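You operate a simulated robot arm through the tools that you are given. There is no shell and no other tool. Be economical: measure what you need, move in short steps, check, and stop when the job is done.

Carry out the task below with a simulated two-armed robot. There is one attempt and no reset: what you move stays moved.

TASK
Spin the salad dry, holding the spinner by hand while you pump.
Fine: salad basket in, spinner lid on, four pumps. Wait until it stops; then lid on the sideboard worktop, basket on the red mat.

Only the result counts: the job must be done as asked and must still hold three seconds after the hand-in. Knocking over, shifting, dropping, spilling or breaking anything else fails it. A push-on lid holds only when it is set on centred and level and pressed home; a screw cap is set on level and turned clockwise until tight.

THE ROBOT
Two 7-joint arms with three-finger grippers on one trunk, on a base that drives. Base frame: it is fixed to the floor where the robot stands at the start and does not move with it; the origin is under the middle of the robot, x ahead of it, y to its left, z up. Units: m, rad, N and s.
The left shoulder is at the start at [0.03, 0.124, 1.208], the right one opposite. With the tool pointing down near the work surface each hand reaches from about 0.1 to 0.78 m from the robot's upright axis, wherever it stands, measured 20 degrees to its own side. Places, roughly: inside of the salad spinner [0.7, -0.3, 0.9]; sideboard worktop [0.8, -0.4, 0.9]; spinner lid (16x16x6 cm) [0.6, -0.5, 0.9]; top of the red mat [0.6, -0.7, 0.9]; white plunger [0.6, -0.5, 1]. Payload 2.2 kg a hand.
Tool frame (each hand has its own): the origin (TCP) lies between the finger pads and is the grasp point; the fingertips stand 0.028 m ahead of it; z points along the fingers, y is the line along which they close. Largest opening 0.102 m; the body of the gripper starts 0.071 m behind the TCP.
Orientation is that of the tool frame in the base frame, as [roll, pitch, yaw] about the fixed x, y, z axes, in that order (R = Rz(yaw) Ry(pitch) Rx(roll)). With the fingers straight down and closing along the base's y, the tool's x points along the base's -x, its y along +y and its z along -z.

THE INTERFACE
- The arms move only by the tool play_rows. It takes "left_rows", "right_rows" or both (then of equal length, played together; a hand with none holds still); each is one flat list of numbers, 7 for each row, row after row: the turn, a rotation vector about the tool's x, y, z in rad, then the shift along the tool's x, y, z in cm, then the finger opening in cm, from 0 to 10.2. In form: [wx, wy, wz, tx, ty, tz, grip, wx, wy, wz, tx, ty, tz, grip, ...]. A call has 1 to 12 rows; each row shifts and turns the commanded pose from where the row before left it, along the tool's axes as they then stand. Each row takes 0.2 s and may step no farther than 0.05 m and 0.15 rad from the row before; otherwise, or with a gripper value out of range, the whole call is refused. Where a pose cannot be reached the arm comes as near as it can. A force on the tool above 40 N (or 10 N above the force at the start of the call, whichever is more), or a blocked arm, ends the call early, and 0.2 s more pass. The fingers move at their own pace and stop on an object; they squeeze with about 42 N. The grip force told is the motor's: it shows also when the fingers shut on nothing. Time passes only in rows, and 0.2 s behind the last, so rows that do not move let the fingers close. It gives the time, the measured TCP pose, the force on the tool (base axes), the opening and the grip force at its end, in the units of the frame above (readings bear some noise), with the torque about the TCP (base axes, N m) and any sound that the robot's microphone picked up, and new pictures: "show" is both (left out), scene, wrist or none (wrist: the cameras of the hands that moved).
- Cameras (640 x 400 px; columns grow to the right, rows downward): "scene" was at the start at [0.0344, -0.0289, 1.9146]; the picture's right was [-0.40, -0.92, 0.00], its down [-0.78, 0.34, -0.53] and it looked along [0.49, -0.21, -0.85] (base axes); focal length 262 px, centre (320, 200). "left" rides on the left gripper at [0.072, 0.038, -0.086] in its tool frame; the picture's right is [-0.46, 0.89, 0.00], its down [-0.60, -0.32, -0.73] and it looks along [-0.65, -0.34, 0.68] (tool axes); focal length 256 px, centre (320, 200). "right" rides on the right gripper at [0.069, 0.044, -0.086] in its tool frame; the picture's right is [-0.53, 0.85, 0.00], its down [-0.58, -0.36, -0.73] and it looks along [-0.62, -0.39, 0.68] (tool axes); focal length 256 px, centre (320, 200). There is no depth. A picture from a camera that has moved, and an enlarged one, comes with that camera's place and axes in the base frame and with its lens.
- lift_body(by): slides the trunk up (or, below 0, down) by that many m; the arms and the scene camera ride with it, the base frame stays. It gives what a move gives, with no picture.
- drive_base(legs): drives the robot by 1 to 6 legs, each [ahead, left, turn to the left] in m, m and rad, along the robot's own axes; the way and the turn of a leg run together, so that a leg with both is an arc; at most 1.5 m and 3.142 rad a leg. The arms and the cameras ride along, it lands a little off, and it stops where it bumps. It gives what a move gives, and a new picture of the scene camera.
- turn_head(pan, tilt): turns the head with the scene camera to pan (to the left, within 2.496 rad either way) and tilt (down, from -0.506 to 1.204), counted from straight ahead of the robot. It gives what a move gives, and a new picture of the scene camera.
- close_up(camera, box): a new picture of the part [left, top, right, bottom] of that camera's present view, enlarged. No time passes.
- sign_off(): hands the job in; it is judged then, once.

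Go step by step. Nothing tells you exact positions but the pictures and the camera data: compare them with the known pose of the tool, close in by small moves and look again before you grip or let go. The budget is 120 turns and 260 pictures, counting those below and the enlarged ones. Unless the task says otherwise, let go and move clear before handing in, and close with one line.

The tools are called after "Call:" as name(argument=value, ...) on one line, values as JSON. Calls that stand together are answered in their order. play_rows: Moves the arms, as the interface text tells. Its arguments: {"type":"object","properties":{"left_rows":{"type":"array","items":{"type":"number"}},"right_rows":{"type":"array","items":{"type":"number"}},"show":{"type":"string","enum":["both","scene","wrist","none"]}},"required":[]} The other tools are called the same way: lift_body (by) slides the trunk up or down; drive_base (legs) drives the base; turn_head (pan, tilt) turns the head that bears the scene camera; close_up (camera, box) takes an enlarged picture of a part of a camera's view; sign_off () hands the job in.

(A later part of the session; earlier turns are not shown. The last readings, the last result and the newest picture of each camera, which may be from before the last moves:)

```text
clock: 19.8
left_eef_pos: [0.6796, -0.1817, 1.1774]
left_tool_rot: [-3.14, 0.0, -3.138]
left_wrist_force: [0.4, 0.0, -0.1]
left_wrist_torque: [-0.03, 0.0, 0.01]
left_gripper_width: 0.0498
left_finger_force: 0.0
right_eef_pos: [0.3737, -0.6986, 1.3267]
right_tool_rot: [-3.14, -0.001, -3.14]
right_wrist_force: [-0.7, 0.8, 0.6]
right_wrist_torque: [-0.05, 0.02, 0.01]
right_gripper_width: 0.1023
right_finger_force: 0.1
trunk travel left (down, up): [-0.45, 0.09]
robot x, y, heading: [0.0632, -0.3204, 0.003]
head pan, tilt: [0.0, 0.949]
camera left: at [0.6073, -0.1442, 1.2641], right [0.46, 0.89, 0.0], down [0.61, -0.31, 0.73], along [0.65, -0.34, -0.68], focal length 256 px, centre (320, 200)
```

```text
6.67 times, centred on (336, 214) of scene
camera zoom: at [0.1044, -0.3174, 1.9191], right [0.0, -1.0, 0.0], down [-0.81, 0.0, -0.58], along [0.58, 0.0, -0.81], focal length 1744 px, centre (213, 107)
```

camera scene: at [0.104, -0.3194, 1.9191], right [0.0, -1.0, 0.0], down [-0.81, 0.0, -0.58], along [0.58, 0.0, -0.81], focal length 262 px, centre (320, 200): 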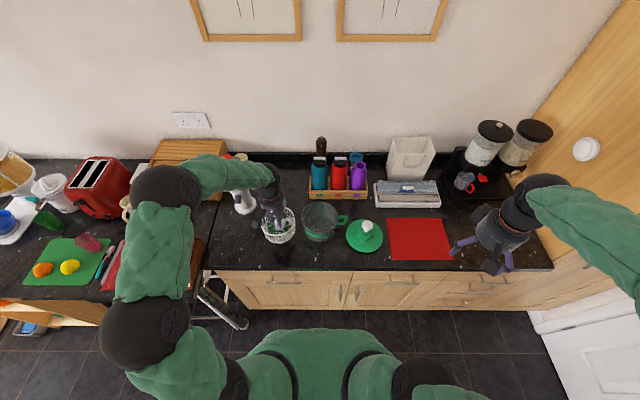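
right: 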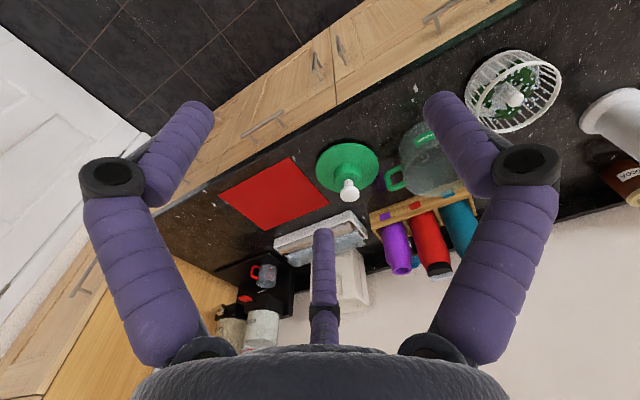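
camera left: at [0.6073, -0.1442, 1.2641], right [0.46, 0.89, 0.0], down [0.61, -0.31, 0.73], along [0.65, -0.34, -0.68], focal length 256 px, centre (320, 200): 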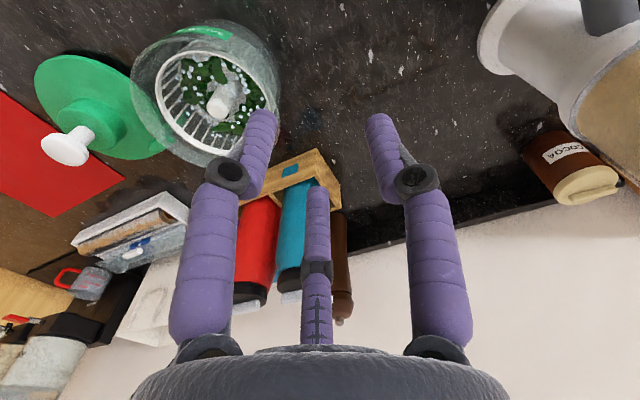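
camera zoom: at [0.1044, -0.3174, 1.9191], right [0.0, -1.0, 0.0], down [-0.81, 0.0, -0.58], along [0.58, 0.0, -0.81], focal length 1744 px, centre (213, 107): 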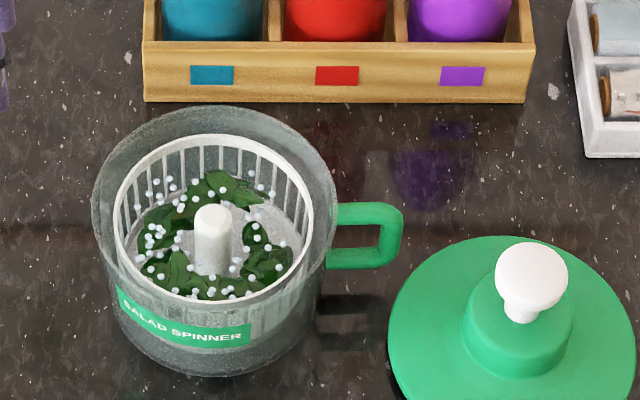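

The basket is seated level, with its centre at about (0.681,-0.314). Before gripping the lid by its hub I'll check the gripper's finger shape.

Call:
close_up(camera="scene", box=[430, 190, 550, 280])

Call:
close_up(camera="left", box=[0, 10, 320, 210])

```text
4.44 times, centred on (490, 235) of scene
camera zoom: at [0.1044, -0.3174, 1.9191], right [0.0, -1.0, 0.0], down [-0.81, 0.0, -0.58], along [0.58, 0.0, -0.81], focal length 1163 px, centre (-436, 44)
```

zoom: 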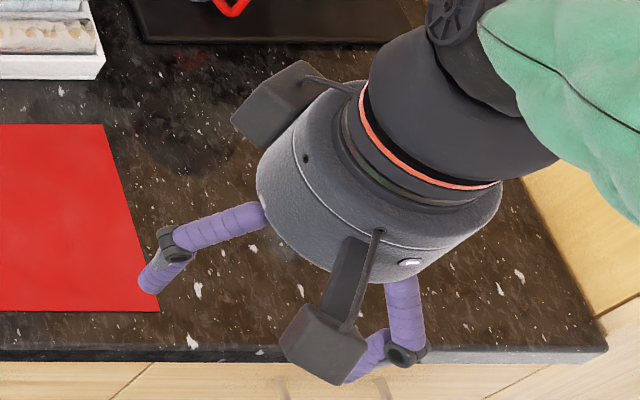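

```text
2.00 times, centred on (160, 110) of left
camera zoom: at [0.6073, -0.1442, 1.2641], right [0.46, 0.89, 0.0], down [0.61, -0.31, 0.73], along [0.65, -0.34, -0.68], focal length 512 px, centre (640, 380)
```

zoom: 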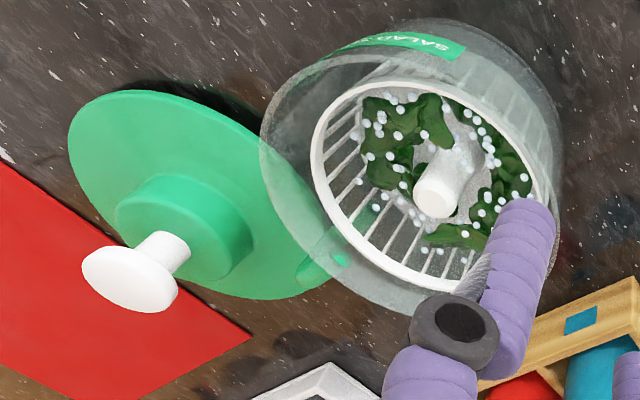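

The lid centre is at about (0.628,-0.507), with the knob above it. I'll bring the right hand, fully open, above the lid at z≈1.2.

Call:
play_rows(right_rows=[0, 0, 0, -3.175, 2.41, 0, 10.2, 0, 0, 0, -3.175, 2.41, 1.5, 10.2, 0, 0, 0, -3.175, 2.41, 1.5, 10.2, 0, 0, 0, -3.175, 2.41, 1.5, 10.2, 0, 0, 0, -3.175, 2.41, 1.5, 10.2, 0, 0, 0, -3.175, 2.41, 1.5, 10.2, 0, 0, 0, -3.175, 2.41, 1.5, 10.2, 0, 0, 0, -3.175, 2.41, 1.5, 10.2, 0, 0, 0, 0, 0, 0, 10.2], show="wrist")

Call:
close_up(camera="scene", box=[300, 180, 428, 260])

```text
clock: 21.8
left_eef_pos: [0.68, -0.1823, 1.1768]
left_tool_rot: [3.141, 0.001, -3.136]
left_wrist_force: [-1.0, -0.1, 0.3]
left_wrist_torque: [0.01, 0.02, 0.03]
left_gripper_width: 0.0503
left_finger_force: 0.0
right_eef_pos: [0.6258, -0.5051, 1.2228]
right_tool_rot: [-3.141, 0.001, -3.14]
right_wrist_force: [-0.5, -0.9, 0.4]
right_wrist_torque: [0.03, -0.05, 0.0]
right_gripper_width: 0.1022
right_finger_force: 0.1
trunk travel left (down, up): [-0.45, 0.09]
robot x, y, heading: [0.0604, -0.3195, 0.005]
head pan, tilt: [0.0, 0.949]
camera right: at [0.5573, -0.4618, 1.3085], right [0.53, 0.85, 0.0], down [0.58, -0.36, 0.73], along [0.62, -0.39, -0.68], focal length 256 px, centre (320, 200)
```

right: 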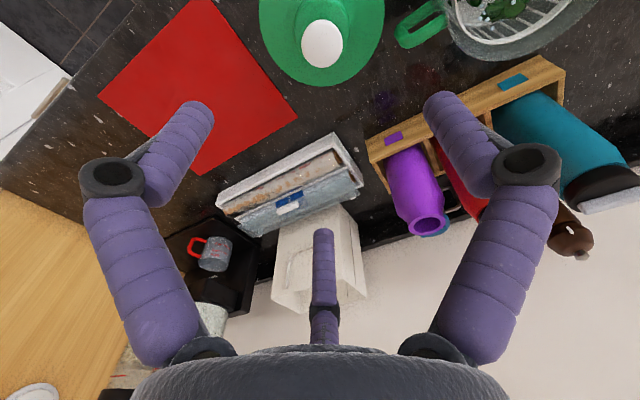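

```text
5.00 times, centred on (364, 220) of scene
camera zoom: at [0.1029, -0.32, 1.9191], right [0.0, -1.0, 0.0], down [-0.81, 0.0, -0.58], along [0.58, 0.0, -0.81], focal length 1308 px, centre (100, 100)
```

zoom: 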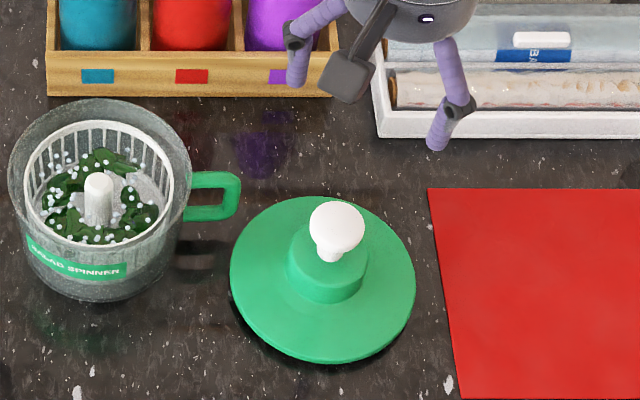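

The lid axis is at about (0.632,-0.508), disc z≈0.92, hub top ≈0.956, knob top ≈1.0. I'll descend partway and recheck.

Call:
play_rows(right_rows=[0, 0, 0, -0.3, -0.15, 4, 10.2, 0, 0, 0, -0.3, -0.15, 4, 10.2, 0, 0, 0, 0, 0, 4, 10.2, 0, 0, 0, 0, 0, 4, 10.2, 0, 0, 0, 0, 0, 0, 10.2], show="wrist")

Call:
close_up(camera="scene", box=[300, 180, 428, 260])

```text
clock: 23.0
left_eef_pos: [0.68, -0.1822, 1.1772]
left_tool_rot: [-3.141, -0.001, -3.137]
left_wrist_force: [-0.1, 0.3, 0.0]
left_wrist_torque: [-0.02, -0.02, 0.01]
left_gripper_width: 0.0498
left_finger_force: 0.1
right_eef_pos: [0.6338, -0.5086, 1.0629]
right_tool_rot: [3.141, 0.001, -3.138]
right_wrist_force: [0.3, 0.3, -0.3]
right_wrist_torque: [0.01, -0.03, 0.0]
right_gripper_width: 0.1018
right_finger_force: 0.0
trunk travel left (down, up): [-0.45, 0.09]
robot x, y, heading: [0.0585, -0.3195, 0.004]
head pan, tilt: [0.0, 0.949]
camera right: at [0.5643, -0.4655, 1.1475], right [0.53, 0.85, 0.0], down [0.58, -0.36, 0.73], along [0.62, -0.39, -0.68], focal length 256 px, centre (320, 200)
```

right: 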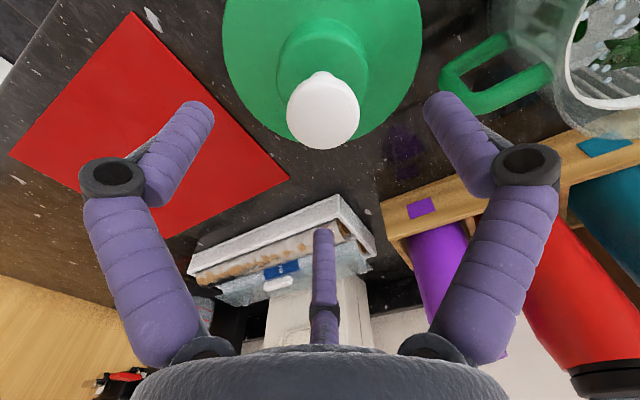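

```text
5.00 times, centred on (364, 220) of scene
camera zoom: at [0.1038, -0.3189, 1.9191], right [0.0, -1.0, 0.0], down [-0.81, 0.0, -0.58], along [0.58, 0.0, -0.81], focal length 1308 px, centre (100, 100)
```

zoom: 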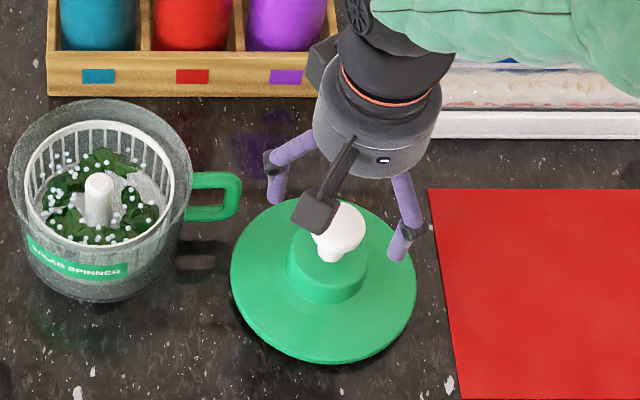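

I'll correct by a few mm and go down to the hub.

Call:
play_rows(right_rows=[0, 0, 0, 0.3, 0.2, 3, 10.2, 0, 0, 0, 0, 0, 3, 10.2, 0, 0, 0, 0, 0, 2.5, 10.2, 0, 0, 0, 0, 0, 0, 10.2], show="wrist")

Call:
close_up(camera="scene", box=[300, 180, 428, 260])

```text
clock: 24.0
left_eef_pos: [0.6799, -0.1827, 1.1766]
left_tool_rot: [-3.141, -0.001, -3.137]
left_wrist_force: [0.2, 0.2, 0.0]
left_wrist_torque: [0.01, 0.0, 0.01]
left_gripper_width: 0.0499
left_finger_force: 0.0
right_eef_pos: [0.6302, -0.5058, 0.9771]
right_tool_rot: [3.141, 0.001, -3.136]
right_wrist_force: [-0.8, -0.4, -0.2]
right_wrist_torque: [0.01, -0.03, -0.01]
right_gripper_width: 0.1017
right_finger_force: 0.0
trunk travel left (down, up): [-0.45, 0.09]
robot x, y, heading: [0.0608, -0.3165, 0.005]
head pan, tilt: [0.0, 0.949]
camera right: at [0.5615, -0.4617, 1.0618], right [0.53, 0.85, 0.0], down [0.58, -0.36, 0.73], along [0.62, -0.39, -0.68], focal length 256 px, centre (320, 200)
```

right: 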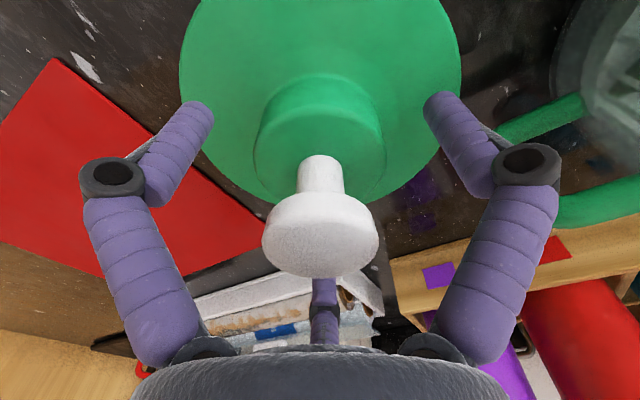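

```text
5.00 times, centred on (364, 220) of scene
camera zoom: at [0.1041, -0.3192, 1.9191], right [0.0, -1.0, 0.0], down [-0.81, 0.0, -0.58], along [0.58, 0.0, -0.81], focal length 1308 px, centre (100, 100)
```

zoom: 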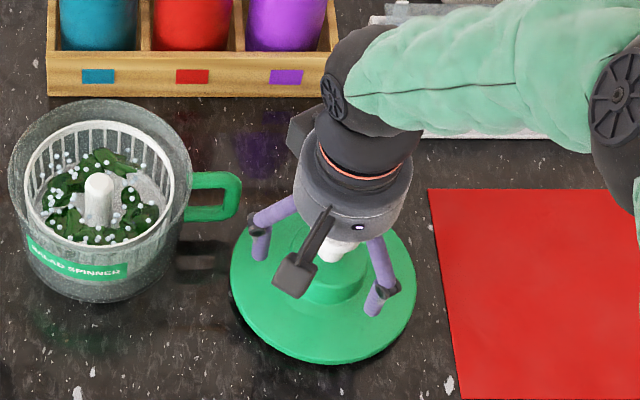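

All clear: the knob is between the fingers and under the palm. I'll go 2 cm lower and close on the hub.

Call:
play_rows(right_rows=[0, 0, 0, 0, 0, 1, 10.2, 0, 0, 0, 0, 0, 1, 10.2, 0, 0, 0, 0, 0, 0, 10.2], show="wrist")

```text
clock: 24.8
left_eef_pos: [0.6802, -0.1831, 1.1766]
left_tool_rot: [-3.14, -0.001, -3.137]
left_wrist_force: [0.5, -0.6, 0.2]
left_wrist_torque: [0.02, -0.03, -0.01]
left_gripper_width: 0.0502
left_finger_force: 0.0
right_eef_pos: [0.631, -0.5064, 0.9569]
right_tool_rot: [3.14, 0.001, -3.137]
right_wrist_force: [-0.3, 0.1, 0.2]
right_wrist_torque: [-0.03, 0.0, -0.02]
right_gripper_width: 0.1021
right_finger_force: 0.1
trunk travel left (down, up): [-0.45, 0.09]
robot x, y, heading: [0.0605, -0.3205, 0.008]
head pan, tilt: [0.0, 0.949]
camera right: at [0.5617, -0.4629, 1.0423], right [0.53, 0.85, 0.0], down [0.58, -0.36, 0.73], along [0.62, -0.39, -0.68], focal length 256 px, centre (320, 200)
```

right: 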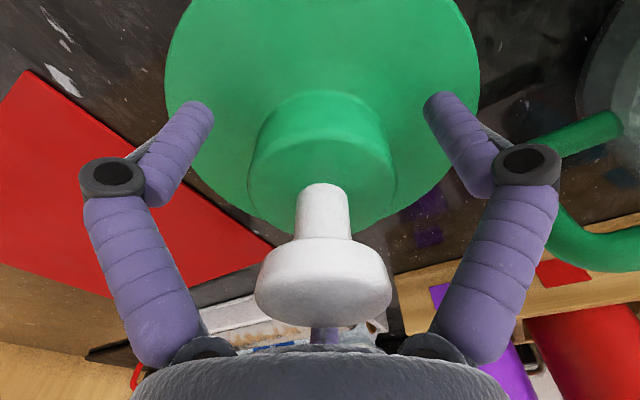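

The fingertips straddle the hub, so I'll close now.

Call:
play_rows(right_rows=[0, 0, 0, 0, 0, 0, 6, 0, 0, 0, 0, 0, 0, 4, 0, 0, 0, 0, 0, 0, 4], show="wrist")

Call:
close_up(camera="scene", box=[300, 180, 428, 260])

```text
clock: 25.6
left_eef_pos: [0.6794, -0.1827, 1.1779]
left_tool_rot: [3.14, 0.001, -3.136]
left_wrist_force: [0.3, 0.1, -1.2]
left_wrist_torque: [-0.01, 0.02, 0.01]
left_gripper_width: 0.0497
left_finger_force: 0.1
right_eef_pos: [0.6309, -0.5068, 0.957]
right_tool_rot: [3.141, -0.001, -3.136]
right_wrist_force: [0.8, -0.4, 4.1]
right_wrist_torque: [-0.06, 0.19, -0.01]
right_gripper_width: 0.0645
right_finger_force: 41.9
trunk travel left (down, up): [-0.45, 0.09]
robot x, y, heading: [0.0617, -0.3191, 0.009]
head pan, tilt: [0.0, 0.949]
camera right: at [0.5618, -0.4628, 1.0427], right [0.53, 0.85, 0.0], down [0.58, -0.36, 0.73], along [0.62, -0.39, -0.68], focal length 256 px, centre (320, 200)
```

right: 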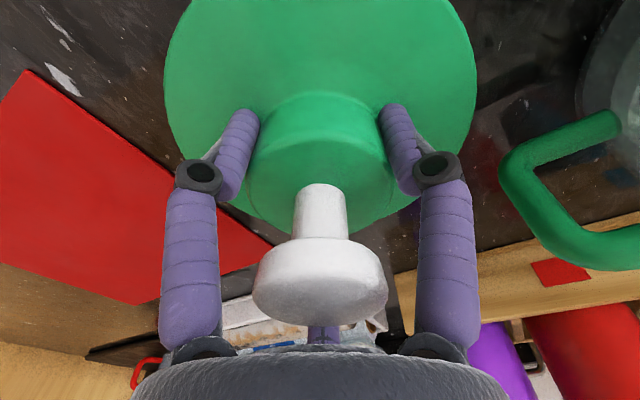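

```text
5.00 times, centred on (364, 220) of scene
camera zoom: at [0.1045, -0.3191, 1.9191], right [0.0, -1.0, 0.0], down [-0.81, 0.0, -0.58], along [0.58, 0.0, -0.81], focal length 1308 px, centre (100, 100)
```

zoom: 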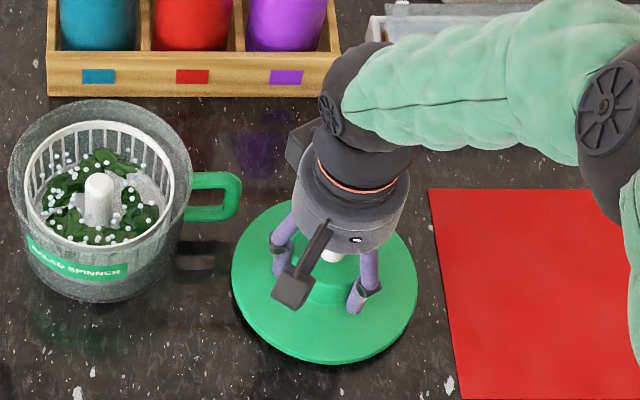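

The hub is held (6.4 cm wide). I'll lift the lid 12 cm while moving the left hand further away to the left.

Call:
play_rows(right_rows=[0, 0, 0, 0, 0, -1, 4, 0, 0, 0, 0, 0, -2, 4, 0, 0, 0, 0, 0, -3, 4, 0, 0, 0, 0, 0, -3, 4, 0, 0, 0, 0, 0, -3, 4, 0, 0, 0, 0, 0, 0, 4], left_rows=[0, 0, 0, 1, 3, -1, 5, 0, 0, 0, 1, 3, -1, 5, 0, 0, 0, 1, 3, -1, 5, 0, 0, 0, 1, 3, 0, 5, 0, 0, 0, 1, 3, 0, 5, 0, 0, 0, 0, 0, 0, 5])

Call:
close_up(camera="scene", box=[300, 180, 428, 260])

```text
clock: 27.0
left_eef_pos: [0.6312, -0.0337, 1.2049]
left_tool_rot: [-3.141, -0.002, -3.137]
left_wrist_force: [0.8, -1.2, -0.1]
left_wrist_torque: [0.02, 0.02, -0.03]
left_gripper_width: 0.05
left_finger_force: 0.0
right_eef_pos: [0.6321, -0.5067, 1.0775]
right_tool_rot: [-3.14, -0.002, -3.139]
right_wrist_force: [0.1, 0.1, -1.6]
right_wrist_torque: [0.0, 0.04, 0.02]
right_gripper_width: 0.0646
right_finger_force: 42.1
trunk travel left (down, up): [-0.45, 0.09]
robot x, y, heading: [0.0609, -0.32, 0.006]
head pan, tilt: [0.0, 0.949]
camera scene: at [0.1062, -0.3201, 1.919], right [0.0, -1.0, 0.0], down [-0.81, 0.0, -0.58], along [0.58, 0.0, -0.81], focal length 262 px, centre (320, 200)
camera right: at [0.5623, -0.4636, 1.1628], right [0.53, 0.85, 0.0], down [0.58, -0.36, 0.73], along [0.62, -0.39, -0.68], focal length 256 px, centre (320, 200)
camera left: at [0.5582, 0.0027, 1.292], right [0.46, 0.89, 0.0], down [0.61, -0.31, 0.73], along [0.65, -0.34, -0.68], focal length 256 px, centre (320, 200)
```

scene: 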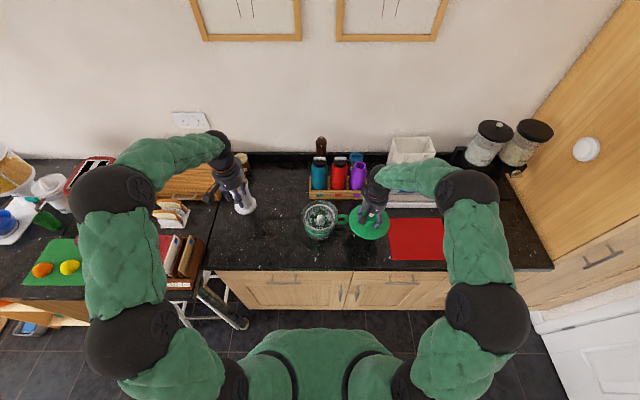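
right: 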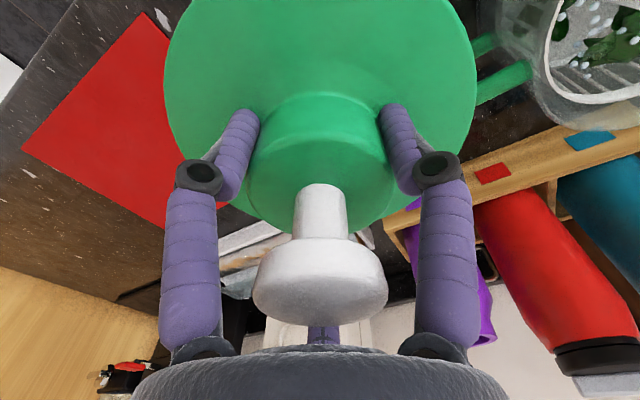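
left: 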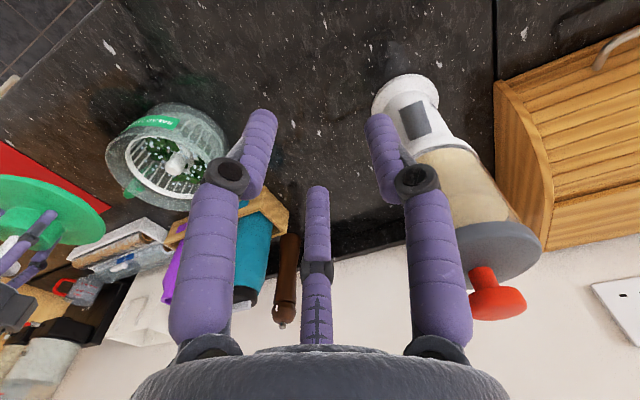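

```text
5.00 times, centred on (364, 220) of scene
camera zoom: at [0.1062, -0.3201, 1.919], right [0.0, -1.0, 0.0], down [-0.81, 0.0, -0.58], along [0.58, 0.0, -0.81], focal length 1308 px, centre (100, 100)
```

zoom: 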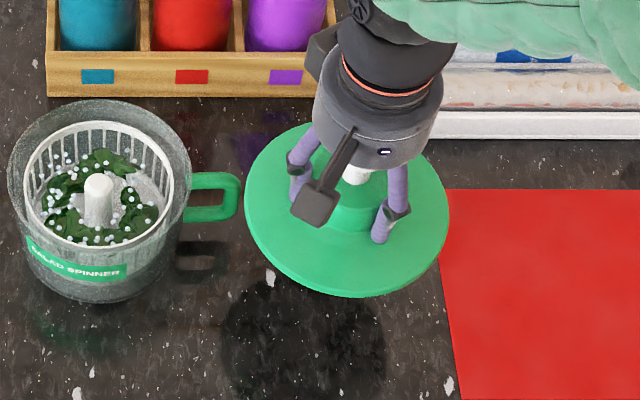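

The lid is held level. I'll take an enlarged view of the bowl from the left hand to pin its centre relative to the basket.

Call:
close_up(camera="left", box=[96, 90, 240, 220])

Call:
close_up(camera="scene", box=[296, 194, 352, 240])

```text
3.08 times, centred on (168, 155) of left
camera zoom: at [0.5582, 0.0027, 1.292], right [0.46, 0.89, 0.0], down [0.61, -0.31, 0.73], along [0.65, -0.34, -0.68], focal length 788 px, centre (788, 338)
```

zoom: 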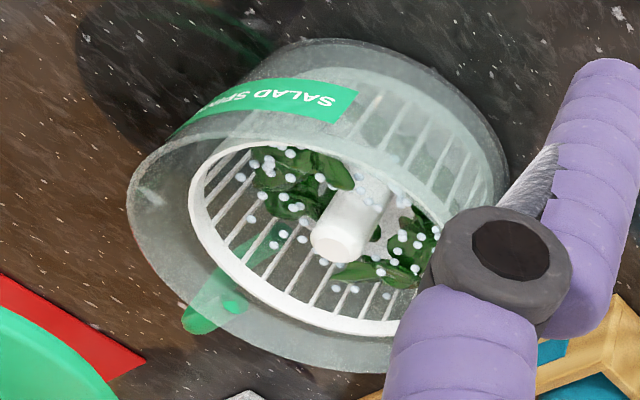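

```text
8.70 times, centred on (324, 217) of scene
camera zoom: at [0.1062, -0.3201, 1.919], right [0.0, -1.0, 0.0], down [-0.81, 0.0, -0.58], along [0.58, 0.0, -0.81], focal length 2275 px, centre (285, 52)
```

zoom: 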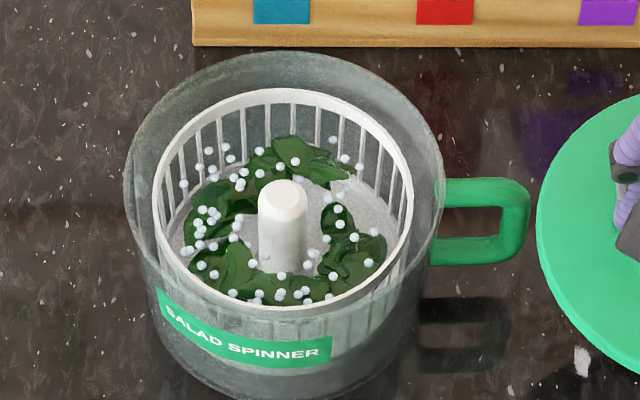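

The bowl centre calibrates to (0.681,-0.314) with its rim at z≈1.01. I'll raise the lid and carry it above the bowl.

Call:
play_rows(right_rows=[0, 0, 0, 0, 0, -2, 4, 0, 0, 0, 0, 0, -2, 4, 0, 0, 0, -0.82, 3.2, 0, 4, 0, 0, 0, -0.82, 3.2, 0, 4, 0, 0, 0, -0.82, 3.2, 0, 4, 0, 0, 0, -0.82, 3.2, 0, 4, 0, 0, 0, -0.82, 3.2, 0, 4, 0, 0, 0, -0.82, 3.2, 0, 4, 0, 0, 0, 0, 0, 0, 4], show="wrist")

Call:
close_up(camera="scene", box=[280, 180, 376, 240])

Call:
close_up(camera="left", box=[80, 60, 240, 220])

```text
clock: 29.0
left_eef_pos: [0.6302, -0.0351, 1.2059]
left_tool_rot: [-3.141, -0.001, -3.136]
left_wrist_force: [0.8, -0.3, -0.8]
left_wrist_torque: [0.0, -0.03, -0.02]
left_gripper_width: 0.0502
left_finger_force: 0.2
right_eef_pos: [0.6787, -0.3164, 1.1152]
right_tool_rot: [3.141, 0.0, -3.139]
right_wrist_force: [-0.3, 0.0, -1.3]
right_wrist_torque: [0.01, 0.03, 0.01]
right_gripper_width: 0.0648
right_finger_force: 41.7
trunk travel left (down, up): [-0.45, 0.09]
robot x, y, heading: [0.0621, -0.322, 0.007]
head pan, tilt: [0.0, 0.949]
camera right: at [0.6096, -0.2726, 1.2014], right [0.53, 0.85, 0.0], down [0.58, -0.36, 0.73], along [0.62, -0.39, -0.68], focal length 256 px, centre (320, 200)
```

right: 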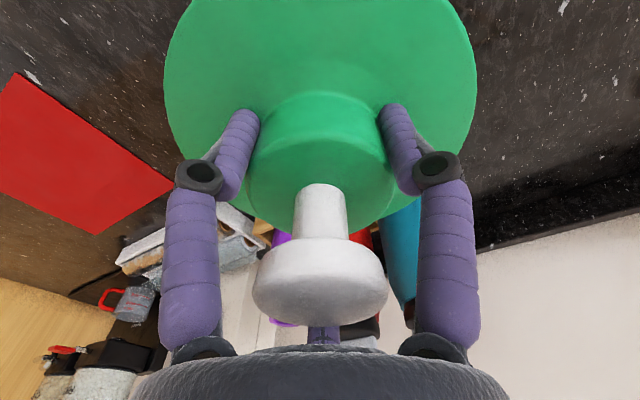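

```text
6.67 times, centred on (328, 210) of scene
camera zoom: at [0.1045, -0.3204, 1.9191], right [0.0, -1.0, 0.0], down [-0.81, 0.0, -0.58], along [0.58, 0.0, -0.81], focal length 1744 px, centre (267, 133)
```

zoom: 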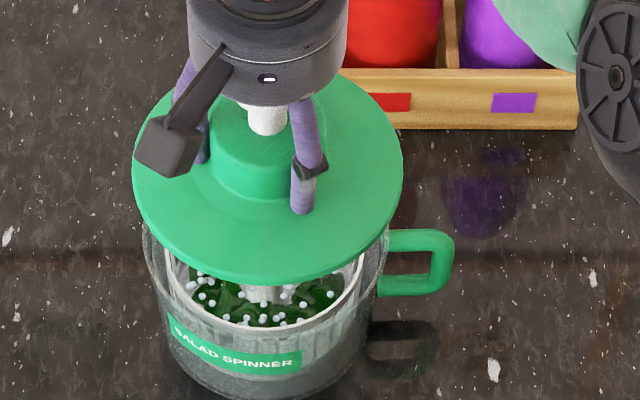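

```text
2.50 times, centred on (160, 140) of left
camera zoom: at [0.5574, 0.0022, 1.2927], right [0.46, 0.89, 0.0], down [0.61, -0.31, 0.73], along [0.65, -0.34, -0.68], focal length 640 px, centre (720, 350)
```

zoom: 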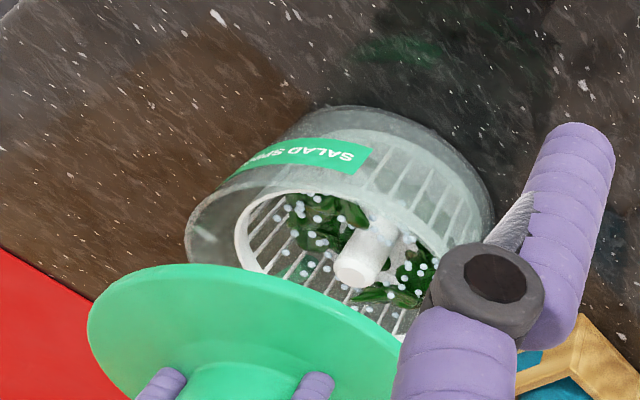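

The lid is centred over the bowl. I'll lower 3.5 cm and look at the gap.

Call:
play_rows(right_rows=[0, 0, 0, -0.2, 0.15, 1.5, 4, 0, 0, 0, 0, 0, 1.5, 4, 0, 0, 0, 0, 0, 0.5, 4, 0, 0, 0, 0, 0, 0, 4], show="none")

Call:
close_up(camera="scene", box=[280, 180, 376, 240])

Call:
close_up(camera="left", box=[80, 60, 240, 220])

```text
clock: 30.0
left_eef_pos: [0.6297, -0.0345, 1.2055]
left_tool_rot: [-3.141, 0.0, -3.135]
left_wrist_force: [-0.4, 0.3, 0.5]
left_wrist_torque: [0.03, 0.04, -0.01]
left_gripper_width: 0.0495
left_finger_force: 0.0
right_eef_pos: [0.6817, -0.3142, 1.0804]
right_tool_rot: [3.14, 0.0, -3.137]
right_wrist_force: [0.1, -0.7, -1.5]
right_wrist_torque: [0.02, -0.02, 0.03]
right_gripper_width: 0.0643
right_finger_force: 42.0
trunk travel left (down, up): [-0.45, 0.09]
robot x, y, heading: [0.0569, -0.3184, 0.007]
head pan, tilt: [0.0, 0.949]
```

```text
6.67 times, centred on (328, 210) of scene
camera zoom: at [0.1051, -0.3194, 1.9191], right [0.0, -1.0, 0.0], down [-0.81, 0.0, -0.58], along [0.58, 0.0, -0.81], focal length 1744 px, centre (267, 133)
```

zoom: 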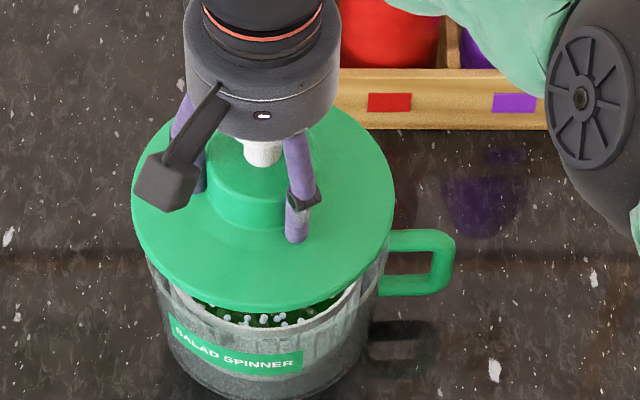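

```text
2.50 times, centred on (160, 140) of left
camera zoom: at [0.5578, 0.0029, 1.2923], right [0.46, 0.89, 0.0], down [0.61, -0.31, 0.73], along [0.65, -0.34, -0.68], focal length 640 px, centre (720, 350)
```

zoom: 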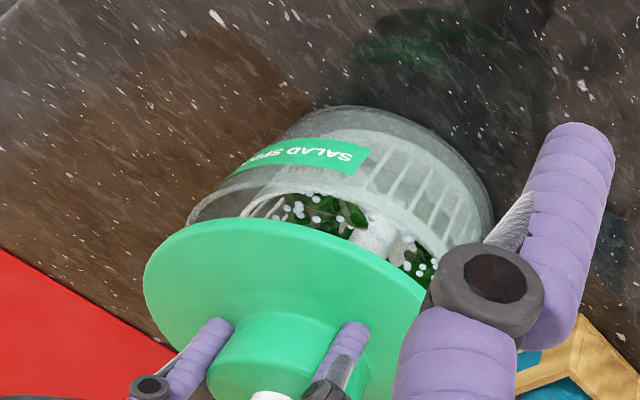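

There is about 2 mm of lateral offset, which I'll correct. Then I'll lower in small steps, watching the force.

Call:
play_rows(right_rows=[0, 0, 0, 0, -0.2, 0.5, 4, 0, 0, 0, 0, 0, 0.5, 4, 0, 0, 0, 0, 0, 0.5, 4, 0, 0, 0, 0, 0, 0, 4], show="none")

Call:
close_up(camera="scene", box=[280, 180, 376, 240])

Call:
close_up(camera="left", box=[80, 60, 240, 220])

```text
clock: 31.0
left_eef_pos: [0.6305, -0.0349, 1.2054]
left_tool_rot: [3.141, 0.001, -3.136]
left_wrist_force: [-0.8, 0.2, -0.3]
left_wrist_torque: [0.04, -0.01, 0.03]
left_gripper_width: 0.0499
left_finger_force: 0.1
right_eef_pos: [0.6822, -0.3147, 1.066]
right_tool_rot: [-3.141, -0.001, -3.137]
right_wrist_force: [0.5, -0.5, -2.2]
right_wrist_torque: [-0.04, -0.02, 0.01]
right_gripper_width: 0.0644
right_finger_force: 41.6
trunk travel left (down, up): [-0.45, 0.09]
robot x, y, heading: [0.0617, -0.3162, 0.008]
head pan, tilt: [0.0, 0.949]
```

```text
6.67 times, centred on (328, 210) of scene
camera zoom: at [0.105, -0.3192, 1.9191], right [0.0, -1.0, 0.0], down [-0.81, 0.0, -0.58], along [0.58, 0.0, -0.81], focal length 1744 px, centre (267, 133)
```

zoom: 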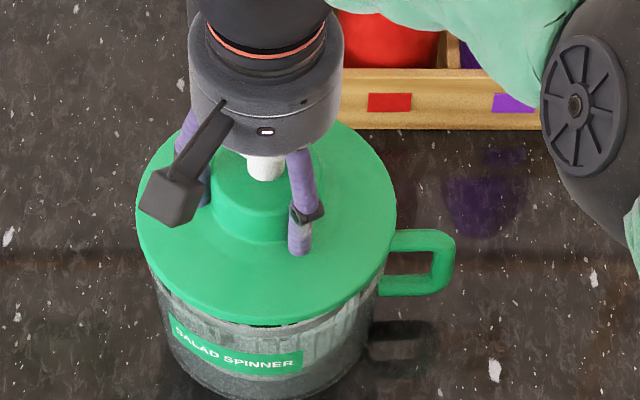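

```text
2.50 times, centred on (160, 140) of left
camera zoom: at [0.5577, 0.003, 1.2923], right [0.46, 0.89, 0.0], down [0.61, -0.31, 0.73], along [0.65, -0.34, -0.68], focal length 640 px, centre (720, 350)
```

zoom: 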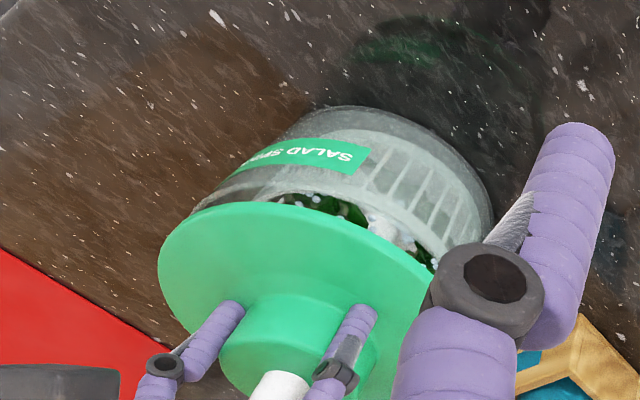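

The lid is well centred with about 1 cm left to go. Lowering on.

Call:
play_rows(right_rows=[0, 0, 0, 0, 0, 0.4, 4, 0, 0, 0, 0, 0, 0.4, 4, 0, 0, 0, 0, 0, 0.4, 4, 0, 0, 0, 0, 0, 0.3, 4, 0, 0, 0, 0, 0, 0, 4], show="none")

Call:
close_up(camera="scene", box=[280, 180, 376, 240])

Call:
close_up(camera="left", box=[80, 60, 240, 220])

```text
clock: 32.2
left_eef_pos: [0.6307, -0.0335, 1.2062]
left_tool_rot: [-3.141, 0.0, -3.135]
left_wrist_force: [-0.1, -0.7, -0.5]
left_wrist_torque: [0.0, 0.01, 0.03]
left_gripper_width: 0.05
left_finger_force: 0.1
right_eef_pos: [0.6811, -0.3159, 1.0516]
right_tool_rot: [-3.14, 0.0, -3.136]
right_wrist_force: [0.3, 0.4, -2.6]
right_wrist_torque: [-0.02, 0.01, 0.01]
right_gripper_width: 0.0641
right_finger_force: 41.6
trunk travel left (down, up): [-0.45, 0.09]
robot x, y, heading: [0.0623, -0.3188, 0.002]
head pan, tilt: [0.0, 0.949]
```

```text
6.67 times, centred on (328, 210) of scene
camera zoom: at [0.105, -0.3191, 1.9191], right [0.0, -1.0, 0.0], down [-0.81, 0.0, -0.58], along [0.58, 0.0, -0.81], focal length 1744 px, centre (267, 133)
```

zoom: 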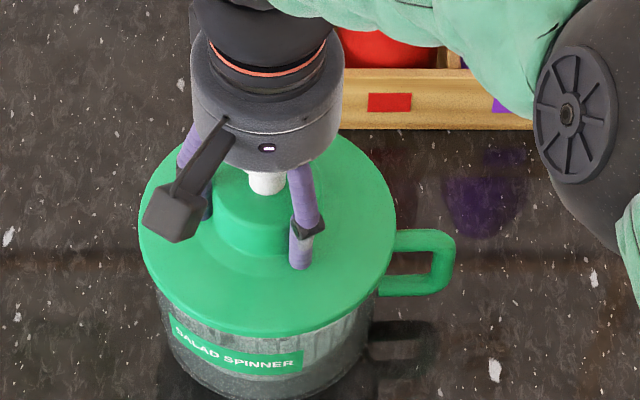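

```text
2.50 times, centred on (160, 140) of left
camera zoom: at [0.5577, 0.0031, 1.2923], right [0.46, 0.89, 0.0], down [0.61, -0.31, 0.73], along [0.65, -0.34, -0.68], focal length 640 px, centre (720, 350)
```

zoom: 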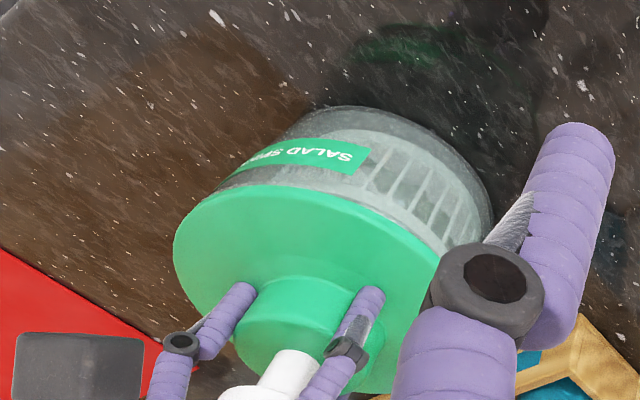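

Nearly on, with no contact yet. I'll continue in small steps.

Call:
play_rows(right_rows=[0, 0, 0, 0, 0, 0.3, 4, 0, 0, 0, 0, 0, 0.3, 4, 0, 0, 0, 0, 0, 0.3, 4, 0, 0, 0, 0, 0, 0.3, 4, 0, 0, 0, 0, 0, 0, 4], show="none")

Call:
close_up(camera="scene", box=[280, 180, 376, 240])

Call:
close_up(camera="left", box=[80, 60, 240, 220])

```text
clock: 33.4
left_eef_pos: [0.6279, -0.0346, 1.2064]
left_tool_rot: [3.141, 0.002, -3.137]
left_wrist_force: [-0.1, 0.3, -0.6]
left_wrist_torque: [0.0, 0.04, 0.02]
left_gripper_width: 0.0499
left_finger_force: 0.0
right_eef_pos: [0.6817, -0.3159, 1.0454]
right_tool_rot: [3.141, 0.009, -3.138]
right_wrist_force: [-1.9, 0.6, 37.9]
right_wrist_torque: [-0.41, 0.71, -0.09]
right_gripper_width: 0.0648
right_finger_force: 41.9
trunk travel left (down, up): [-0.45, 0.09]
robot x, y, heading: [0.0626, -0.3172, 0.004]
head pan, tilt: [0.0, 0.949]
```

```text
6.67 times, centred on (328, 210) of scene
camera zoom: at [0.1001, -0.3191, 1.9194], right [0.0, -1.0, 0.0], down [-0.81, 0.0, -0.58], along [0.58, 0.0, -0.81], focal length 1744 px, centre (267, 133)
```

zoom: 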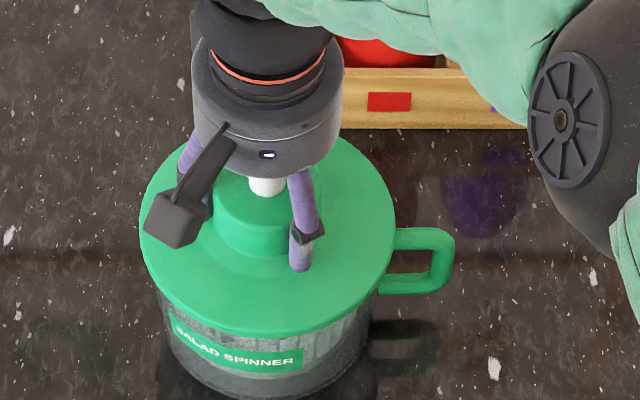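

```text
2.50 times, centred on (160, 140) of left
camera zoom: at [0.5545, 0.003, 1.2939], right [0.46, 0.89, 0.0], down [0.6, -0.31, 0.73], along [0.65, -0.34, -0.68], focal length 640 px, centre (720, 350)
```

zoom: 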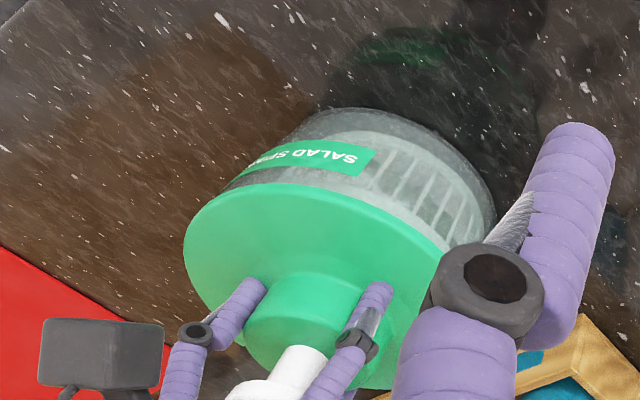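

Contact at z≈1.045 with 38 N. I'll press a little further to make sure it's home.

Call:
play_rows(right_rows=[0, 0, 0, 0, 0, 0.2, 4, 0, 0, 0, 0, 0, 0.2, 4, 0, 0, 0, 0, 0, 0, 4], show="none")

```text
clock: 33.9
left_eef_pos: [0.6294, -0.0343, 1.2044]
left_tool_rot: [-3.14, 0.002, -3.137]
left_wrist_force: [-0.4, -0.6, 0.2]
left_wrist_torque: [0.01, 0.03, -0.03]
left_gripper_width: 0.0499
left_finger_force: 0.0
right_eef_pos: [0.6858, -0.3158, 1.0454]
right_tool_rot: [3.139, 0.011, -3.139]
right_wrist_force: [-7.2, -0.7, 18.6]
right_wrist_torque: [-0.6, 0.67, -0.23]
right_gripper_width: 0.0645
right_finger_force: 42.2
trunk travel left (down, up): [-0.45, 0.09]
robot x, y, heading: [0.0629, -0.3155, 0.002]
head pan, tilt: [0.0, 0.949]
stopped in row 2 (right hand): the force on the tool passed its limit at 48 N (the readings are from after the stop); the commanded pose is now the measured one
```

48 N moved it no lower, so it looks home. I'll open the fingers, lift clear and inspect.

Call:
play_rows(right_rows=[0, 0, 0, 0, 0, 0, 6.6, 0, 0, 0, 0, 0, 0, 10.2, 0, 0, 0, 0, 0, 0, 10.2, 0, 0, 0, 0, 0, -3, 10.2, 0, 0, 0, 0, 0, -4, 10.2, 0, 0, 0, 0, 0, -4, 10.2, 0, 0, 0, 0, -4, -2, 10.2, 0, 0, 0, 0, -4, 0, 10.2, 0, 0, 0, 0, -4, 0, 10.2], show="wrist")

Call:
close_up(camera="scene", box=[280, 180, 376, 240])

Call:
close_up(camera="left", box=[80, 60, 240, 220])

```text
clock: 35.9
left_eef_pos: [0.6309, -0.0351, 1.2051]
left_tool_rot: [3.139, -0.001, -3.137]
left_wrist_force: [0.0, -0.7, 0.9]
left_wrist_torque: [-0.01, 0.03, 0.01]
left_gripper_width: 0.0501
left_finger_force: 0.1
right_eef_pos: [0.6821, -0.4381, 1.1727]
right_tool_rot: [3.138, 0.007, -3.138]
right_wrist_force: [1.0, 0.5, -0.5]
right_wrist_torque: [0.01, 0.01, -0.03]
right_gripper_width: 0.1019
right_finger_force: 0.1
trunk travel left (down, up): [-0.45, 0.09]
robot x, y, heading: [0.0634, -0.3193, 0.004]
head pan, tilt: [0.0, 0.949]
camera right: at [0.6131, -0.3947, 1.2582], right [0.53, 0.85, 0.01], down [0.57, -0.36, 0.73], along [0.62, -0.39, -0.68], focal length 256 px, centre (320, 200)
```

right: 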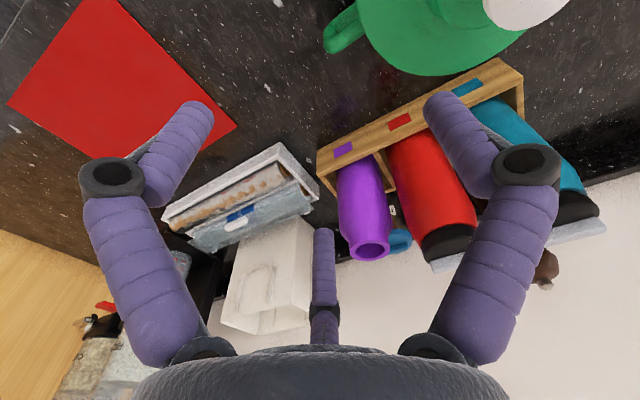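

```text
6.67 times, centred on (328, 210) of scene
camera zoom: at [0.1046, -0.3208, 1.9191], right [0.0, -1.0, 0.0], down [-0.81, 0.0, -0.58], along [0.58, 0.0, -0.81], focal length 1744 px, centre (267, 133)
```

zoom: 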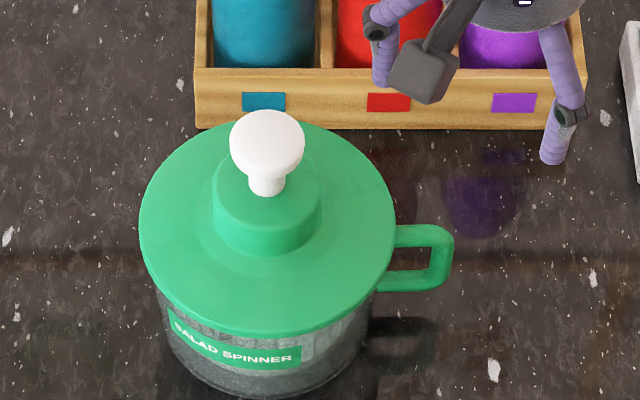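

```text
2.50 times, centred on (160, 140) of left
camera zoom: at [0.5574, 0.0021, 1.2927], right [0.46, 0.89, 0.0], down [0.61, -0.31, 0.73], along [0.65, -0.34, -0.68], focal length 640 px, centre (720, 350)
```

zoom: 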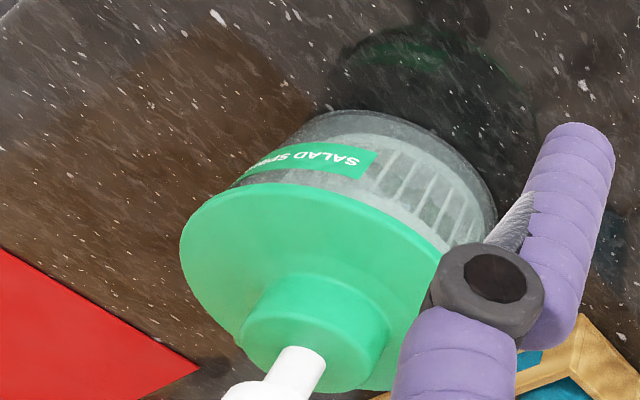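

The lid sits level and centred. The right hand will hold the bowl by its green handle (x≈0.69, y -0.39…-0.436, z 0.93–0.985), so I'll first turn the right wrist clear of things.

Call:
play_rows(right_rows=[0, 0, 0, 0, -4, 0, 8, 0, 0, 0, 0, -4, 0, 8, 0, 0, 0.15, 0, 0, 0, 8, 0, 0, 0.15, 0, 0, 0, 8, 0, 0, 0.15, 0, 0, 0, 8, 0, 0, 0.15, 0, 0, 0, 8, 0, 0, 0.15, 0, 0, 0, 8, 0, 0, 0.15, 0, 0, 0, 8, 0, 0, 0.15, 0, 0, 0, 8, 0, 0, 0.15, 0, 0, 0, 8, 0, 0, 0.15, 0, 0, 0, 8, 0, 0, 0.15, 0, 0, 0, 8], show="scene")

```text
clock: 38.5
left_eef_pos: [0.6304, -0.0343, 1.2061]
left_tool_rot: [3.14, -0.001, -3.136]
left_wrist_force: [-0.3, 0.2, -0.8]
left_wrist_torque: [0.0, 0.0, 0.0]
left_gripper_width: 0.05
left_finger_force: 0.0
right_eef_pos: [0.6835, -0.5153, 1.1724]
right_tool_rot: [3.134, -0.001, 1.641]
right_wrist_force: [0.7, 0.2, 0.2]
right_wrist_torque: [0.01, 0.03, -0.02]
right_gripper_width: 0.0801
right_finger_force: 0.0
trunk travel left (down, up): [-0.45, 0.09]
robot x, y, heading: [0.0578, -0.32, 0.0]
head pan, tilt: [0.0, 0.949]
camera scene: at [0.1048, -0.3192, 1.9191], right [0.0, -1.0, 0.0], down [-0.81, 0.0, -0.58], along [0.58, 0.0, -0.81], focal length 262 px, centre (320, 200)
```

scene: 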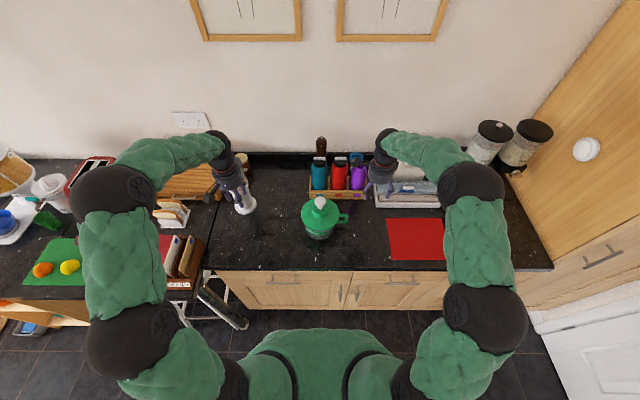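

Yaw done. Now I'll tilt the tool 0.6 rad toward the bowl.

Call:
play_rows(right_rows=[0, 0, 0.07, 0, 0, 0, 6, 0, 0.15, 0, 0, 0, 0, 6, 0, 0.15, 0, 0, 0, 0, 6, 0, 0.15, 0, 0, 0, 0, 6, 0, 0.15, 0, 0, 0, 0, 6, 0, 0, 0, 0, 0, 0, 6])

Call:
close_up(camera="scene", box=[290, 150, 418, 250])

```text
clock: 39.9
left_eef_pos: [0.631, -0.033, 1.2048]
left_tool_rot: [-3.141, 0.0, -3.136]
left_wrist_force: [-0.6, 0.4, 0.7]
left_wrist_torque: [0.01, 0.04, -0.03]
left_gripper_width: 0.05
left_finger_force: 0.0
right_eef_pos: [0.684, -0.5163, 1.1729]
right_tool_rot: [3.129, -0.602, 1.581]
right_wrist_force: [-0.5, -0.6, 0.1]
right_wrist_torque: [0.0, 0.03, -0.01]
right_gripper_width: 0.0602
right_finger_force: 0.0
trunk travel left (down, up): [-0.45, 0.09]
robot x, y, heading: [0.0625, -0.3179, 0.008]
head pan, tilt: [0.0, 0.949]
camera scene: at [0.1045, -0.3181, 1.9191], right [0.0, -1.0, 0.0], down [-0.81, 0.0, -0.58], along [0.58, 0.0, -0.81], focal length 262 px, centre (320, 200)
camera right: at [0.726, -0.5064, 1.2827], right [0.85, -0.44, -0.3], down [-0.36, -0.89, 0.27], along [-0.38, -0.12, -0.92], focal length 256 px, centre (320, 200)
```

scene: 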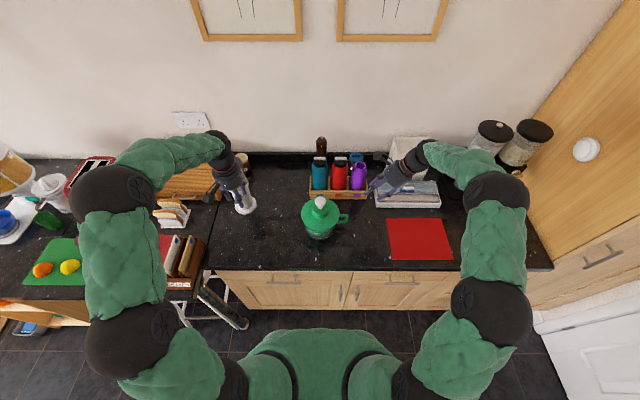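
right: 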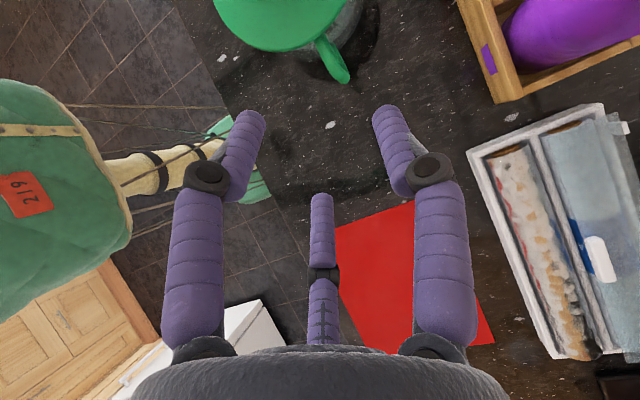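

```text
4.00 times, centred on (354, 200) of scene
camera zoom: at [0.1045, -0.3181, 1.9191], right [0.0, -1.0, 0.0], down [-0.81, 0.0, -0.58], along [0.58, 0.0, -0.81], focal length 1046 px, centre (184, 200)
```

zoom: 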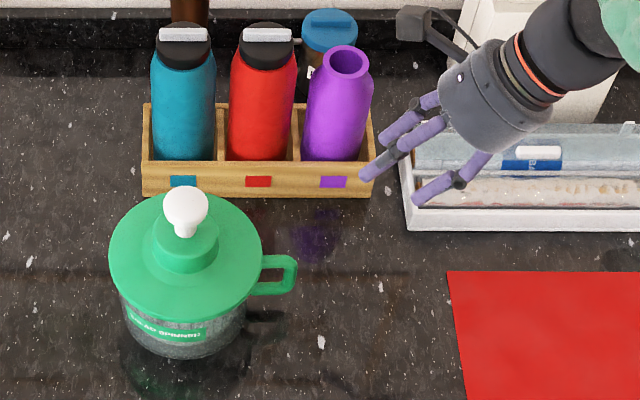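

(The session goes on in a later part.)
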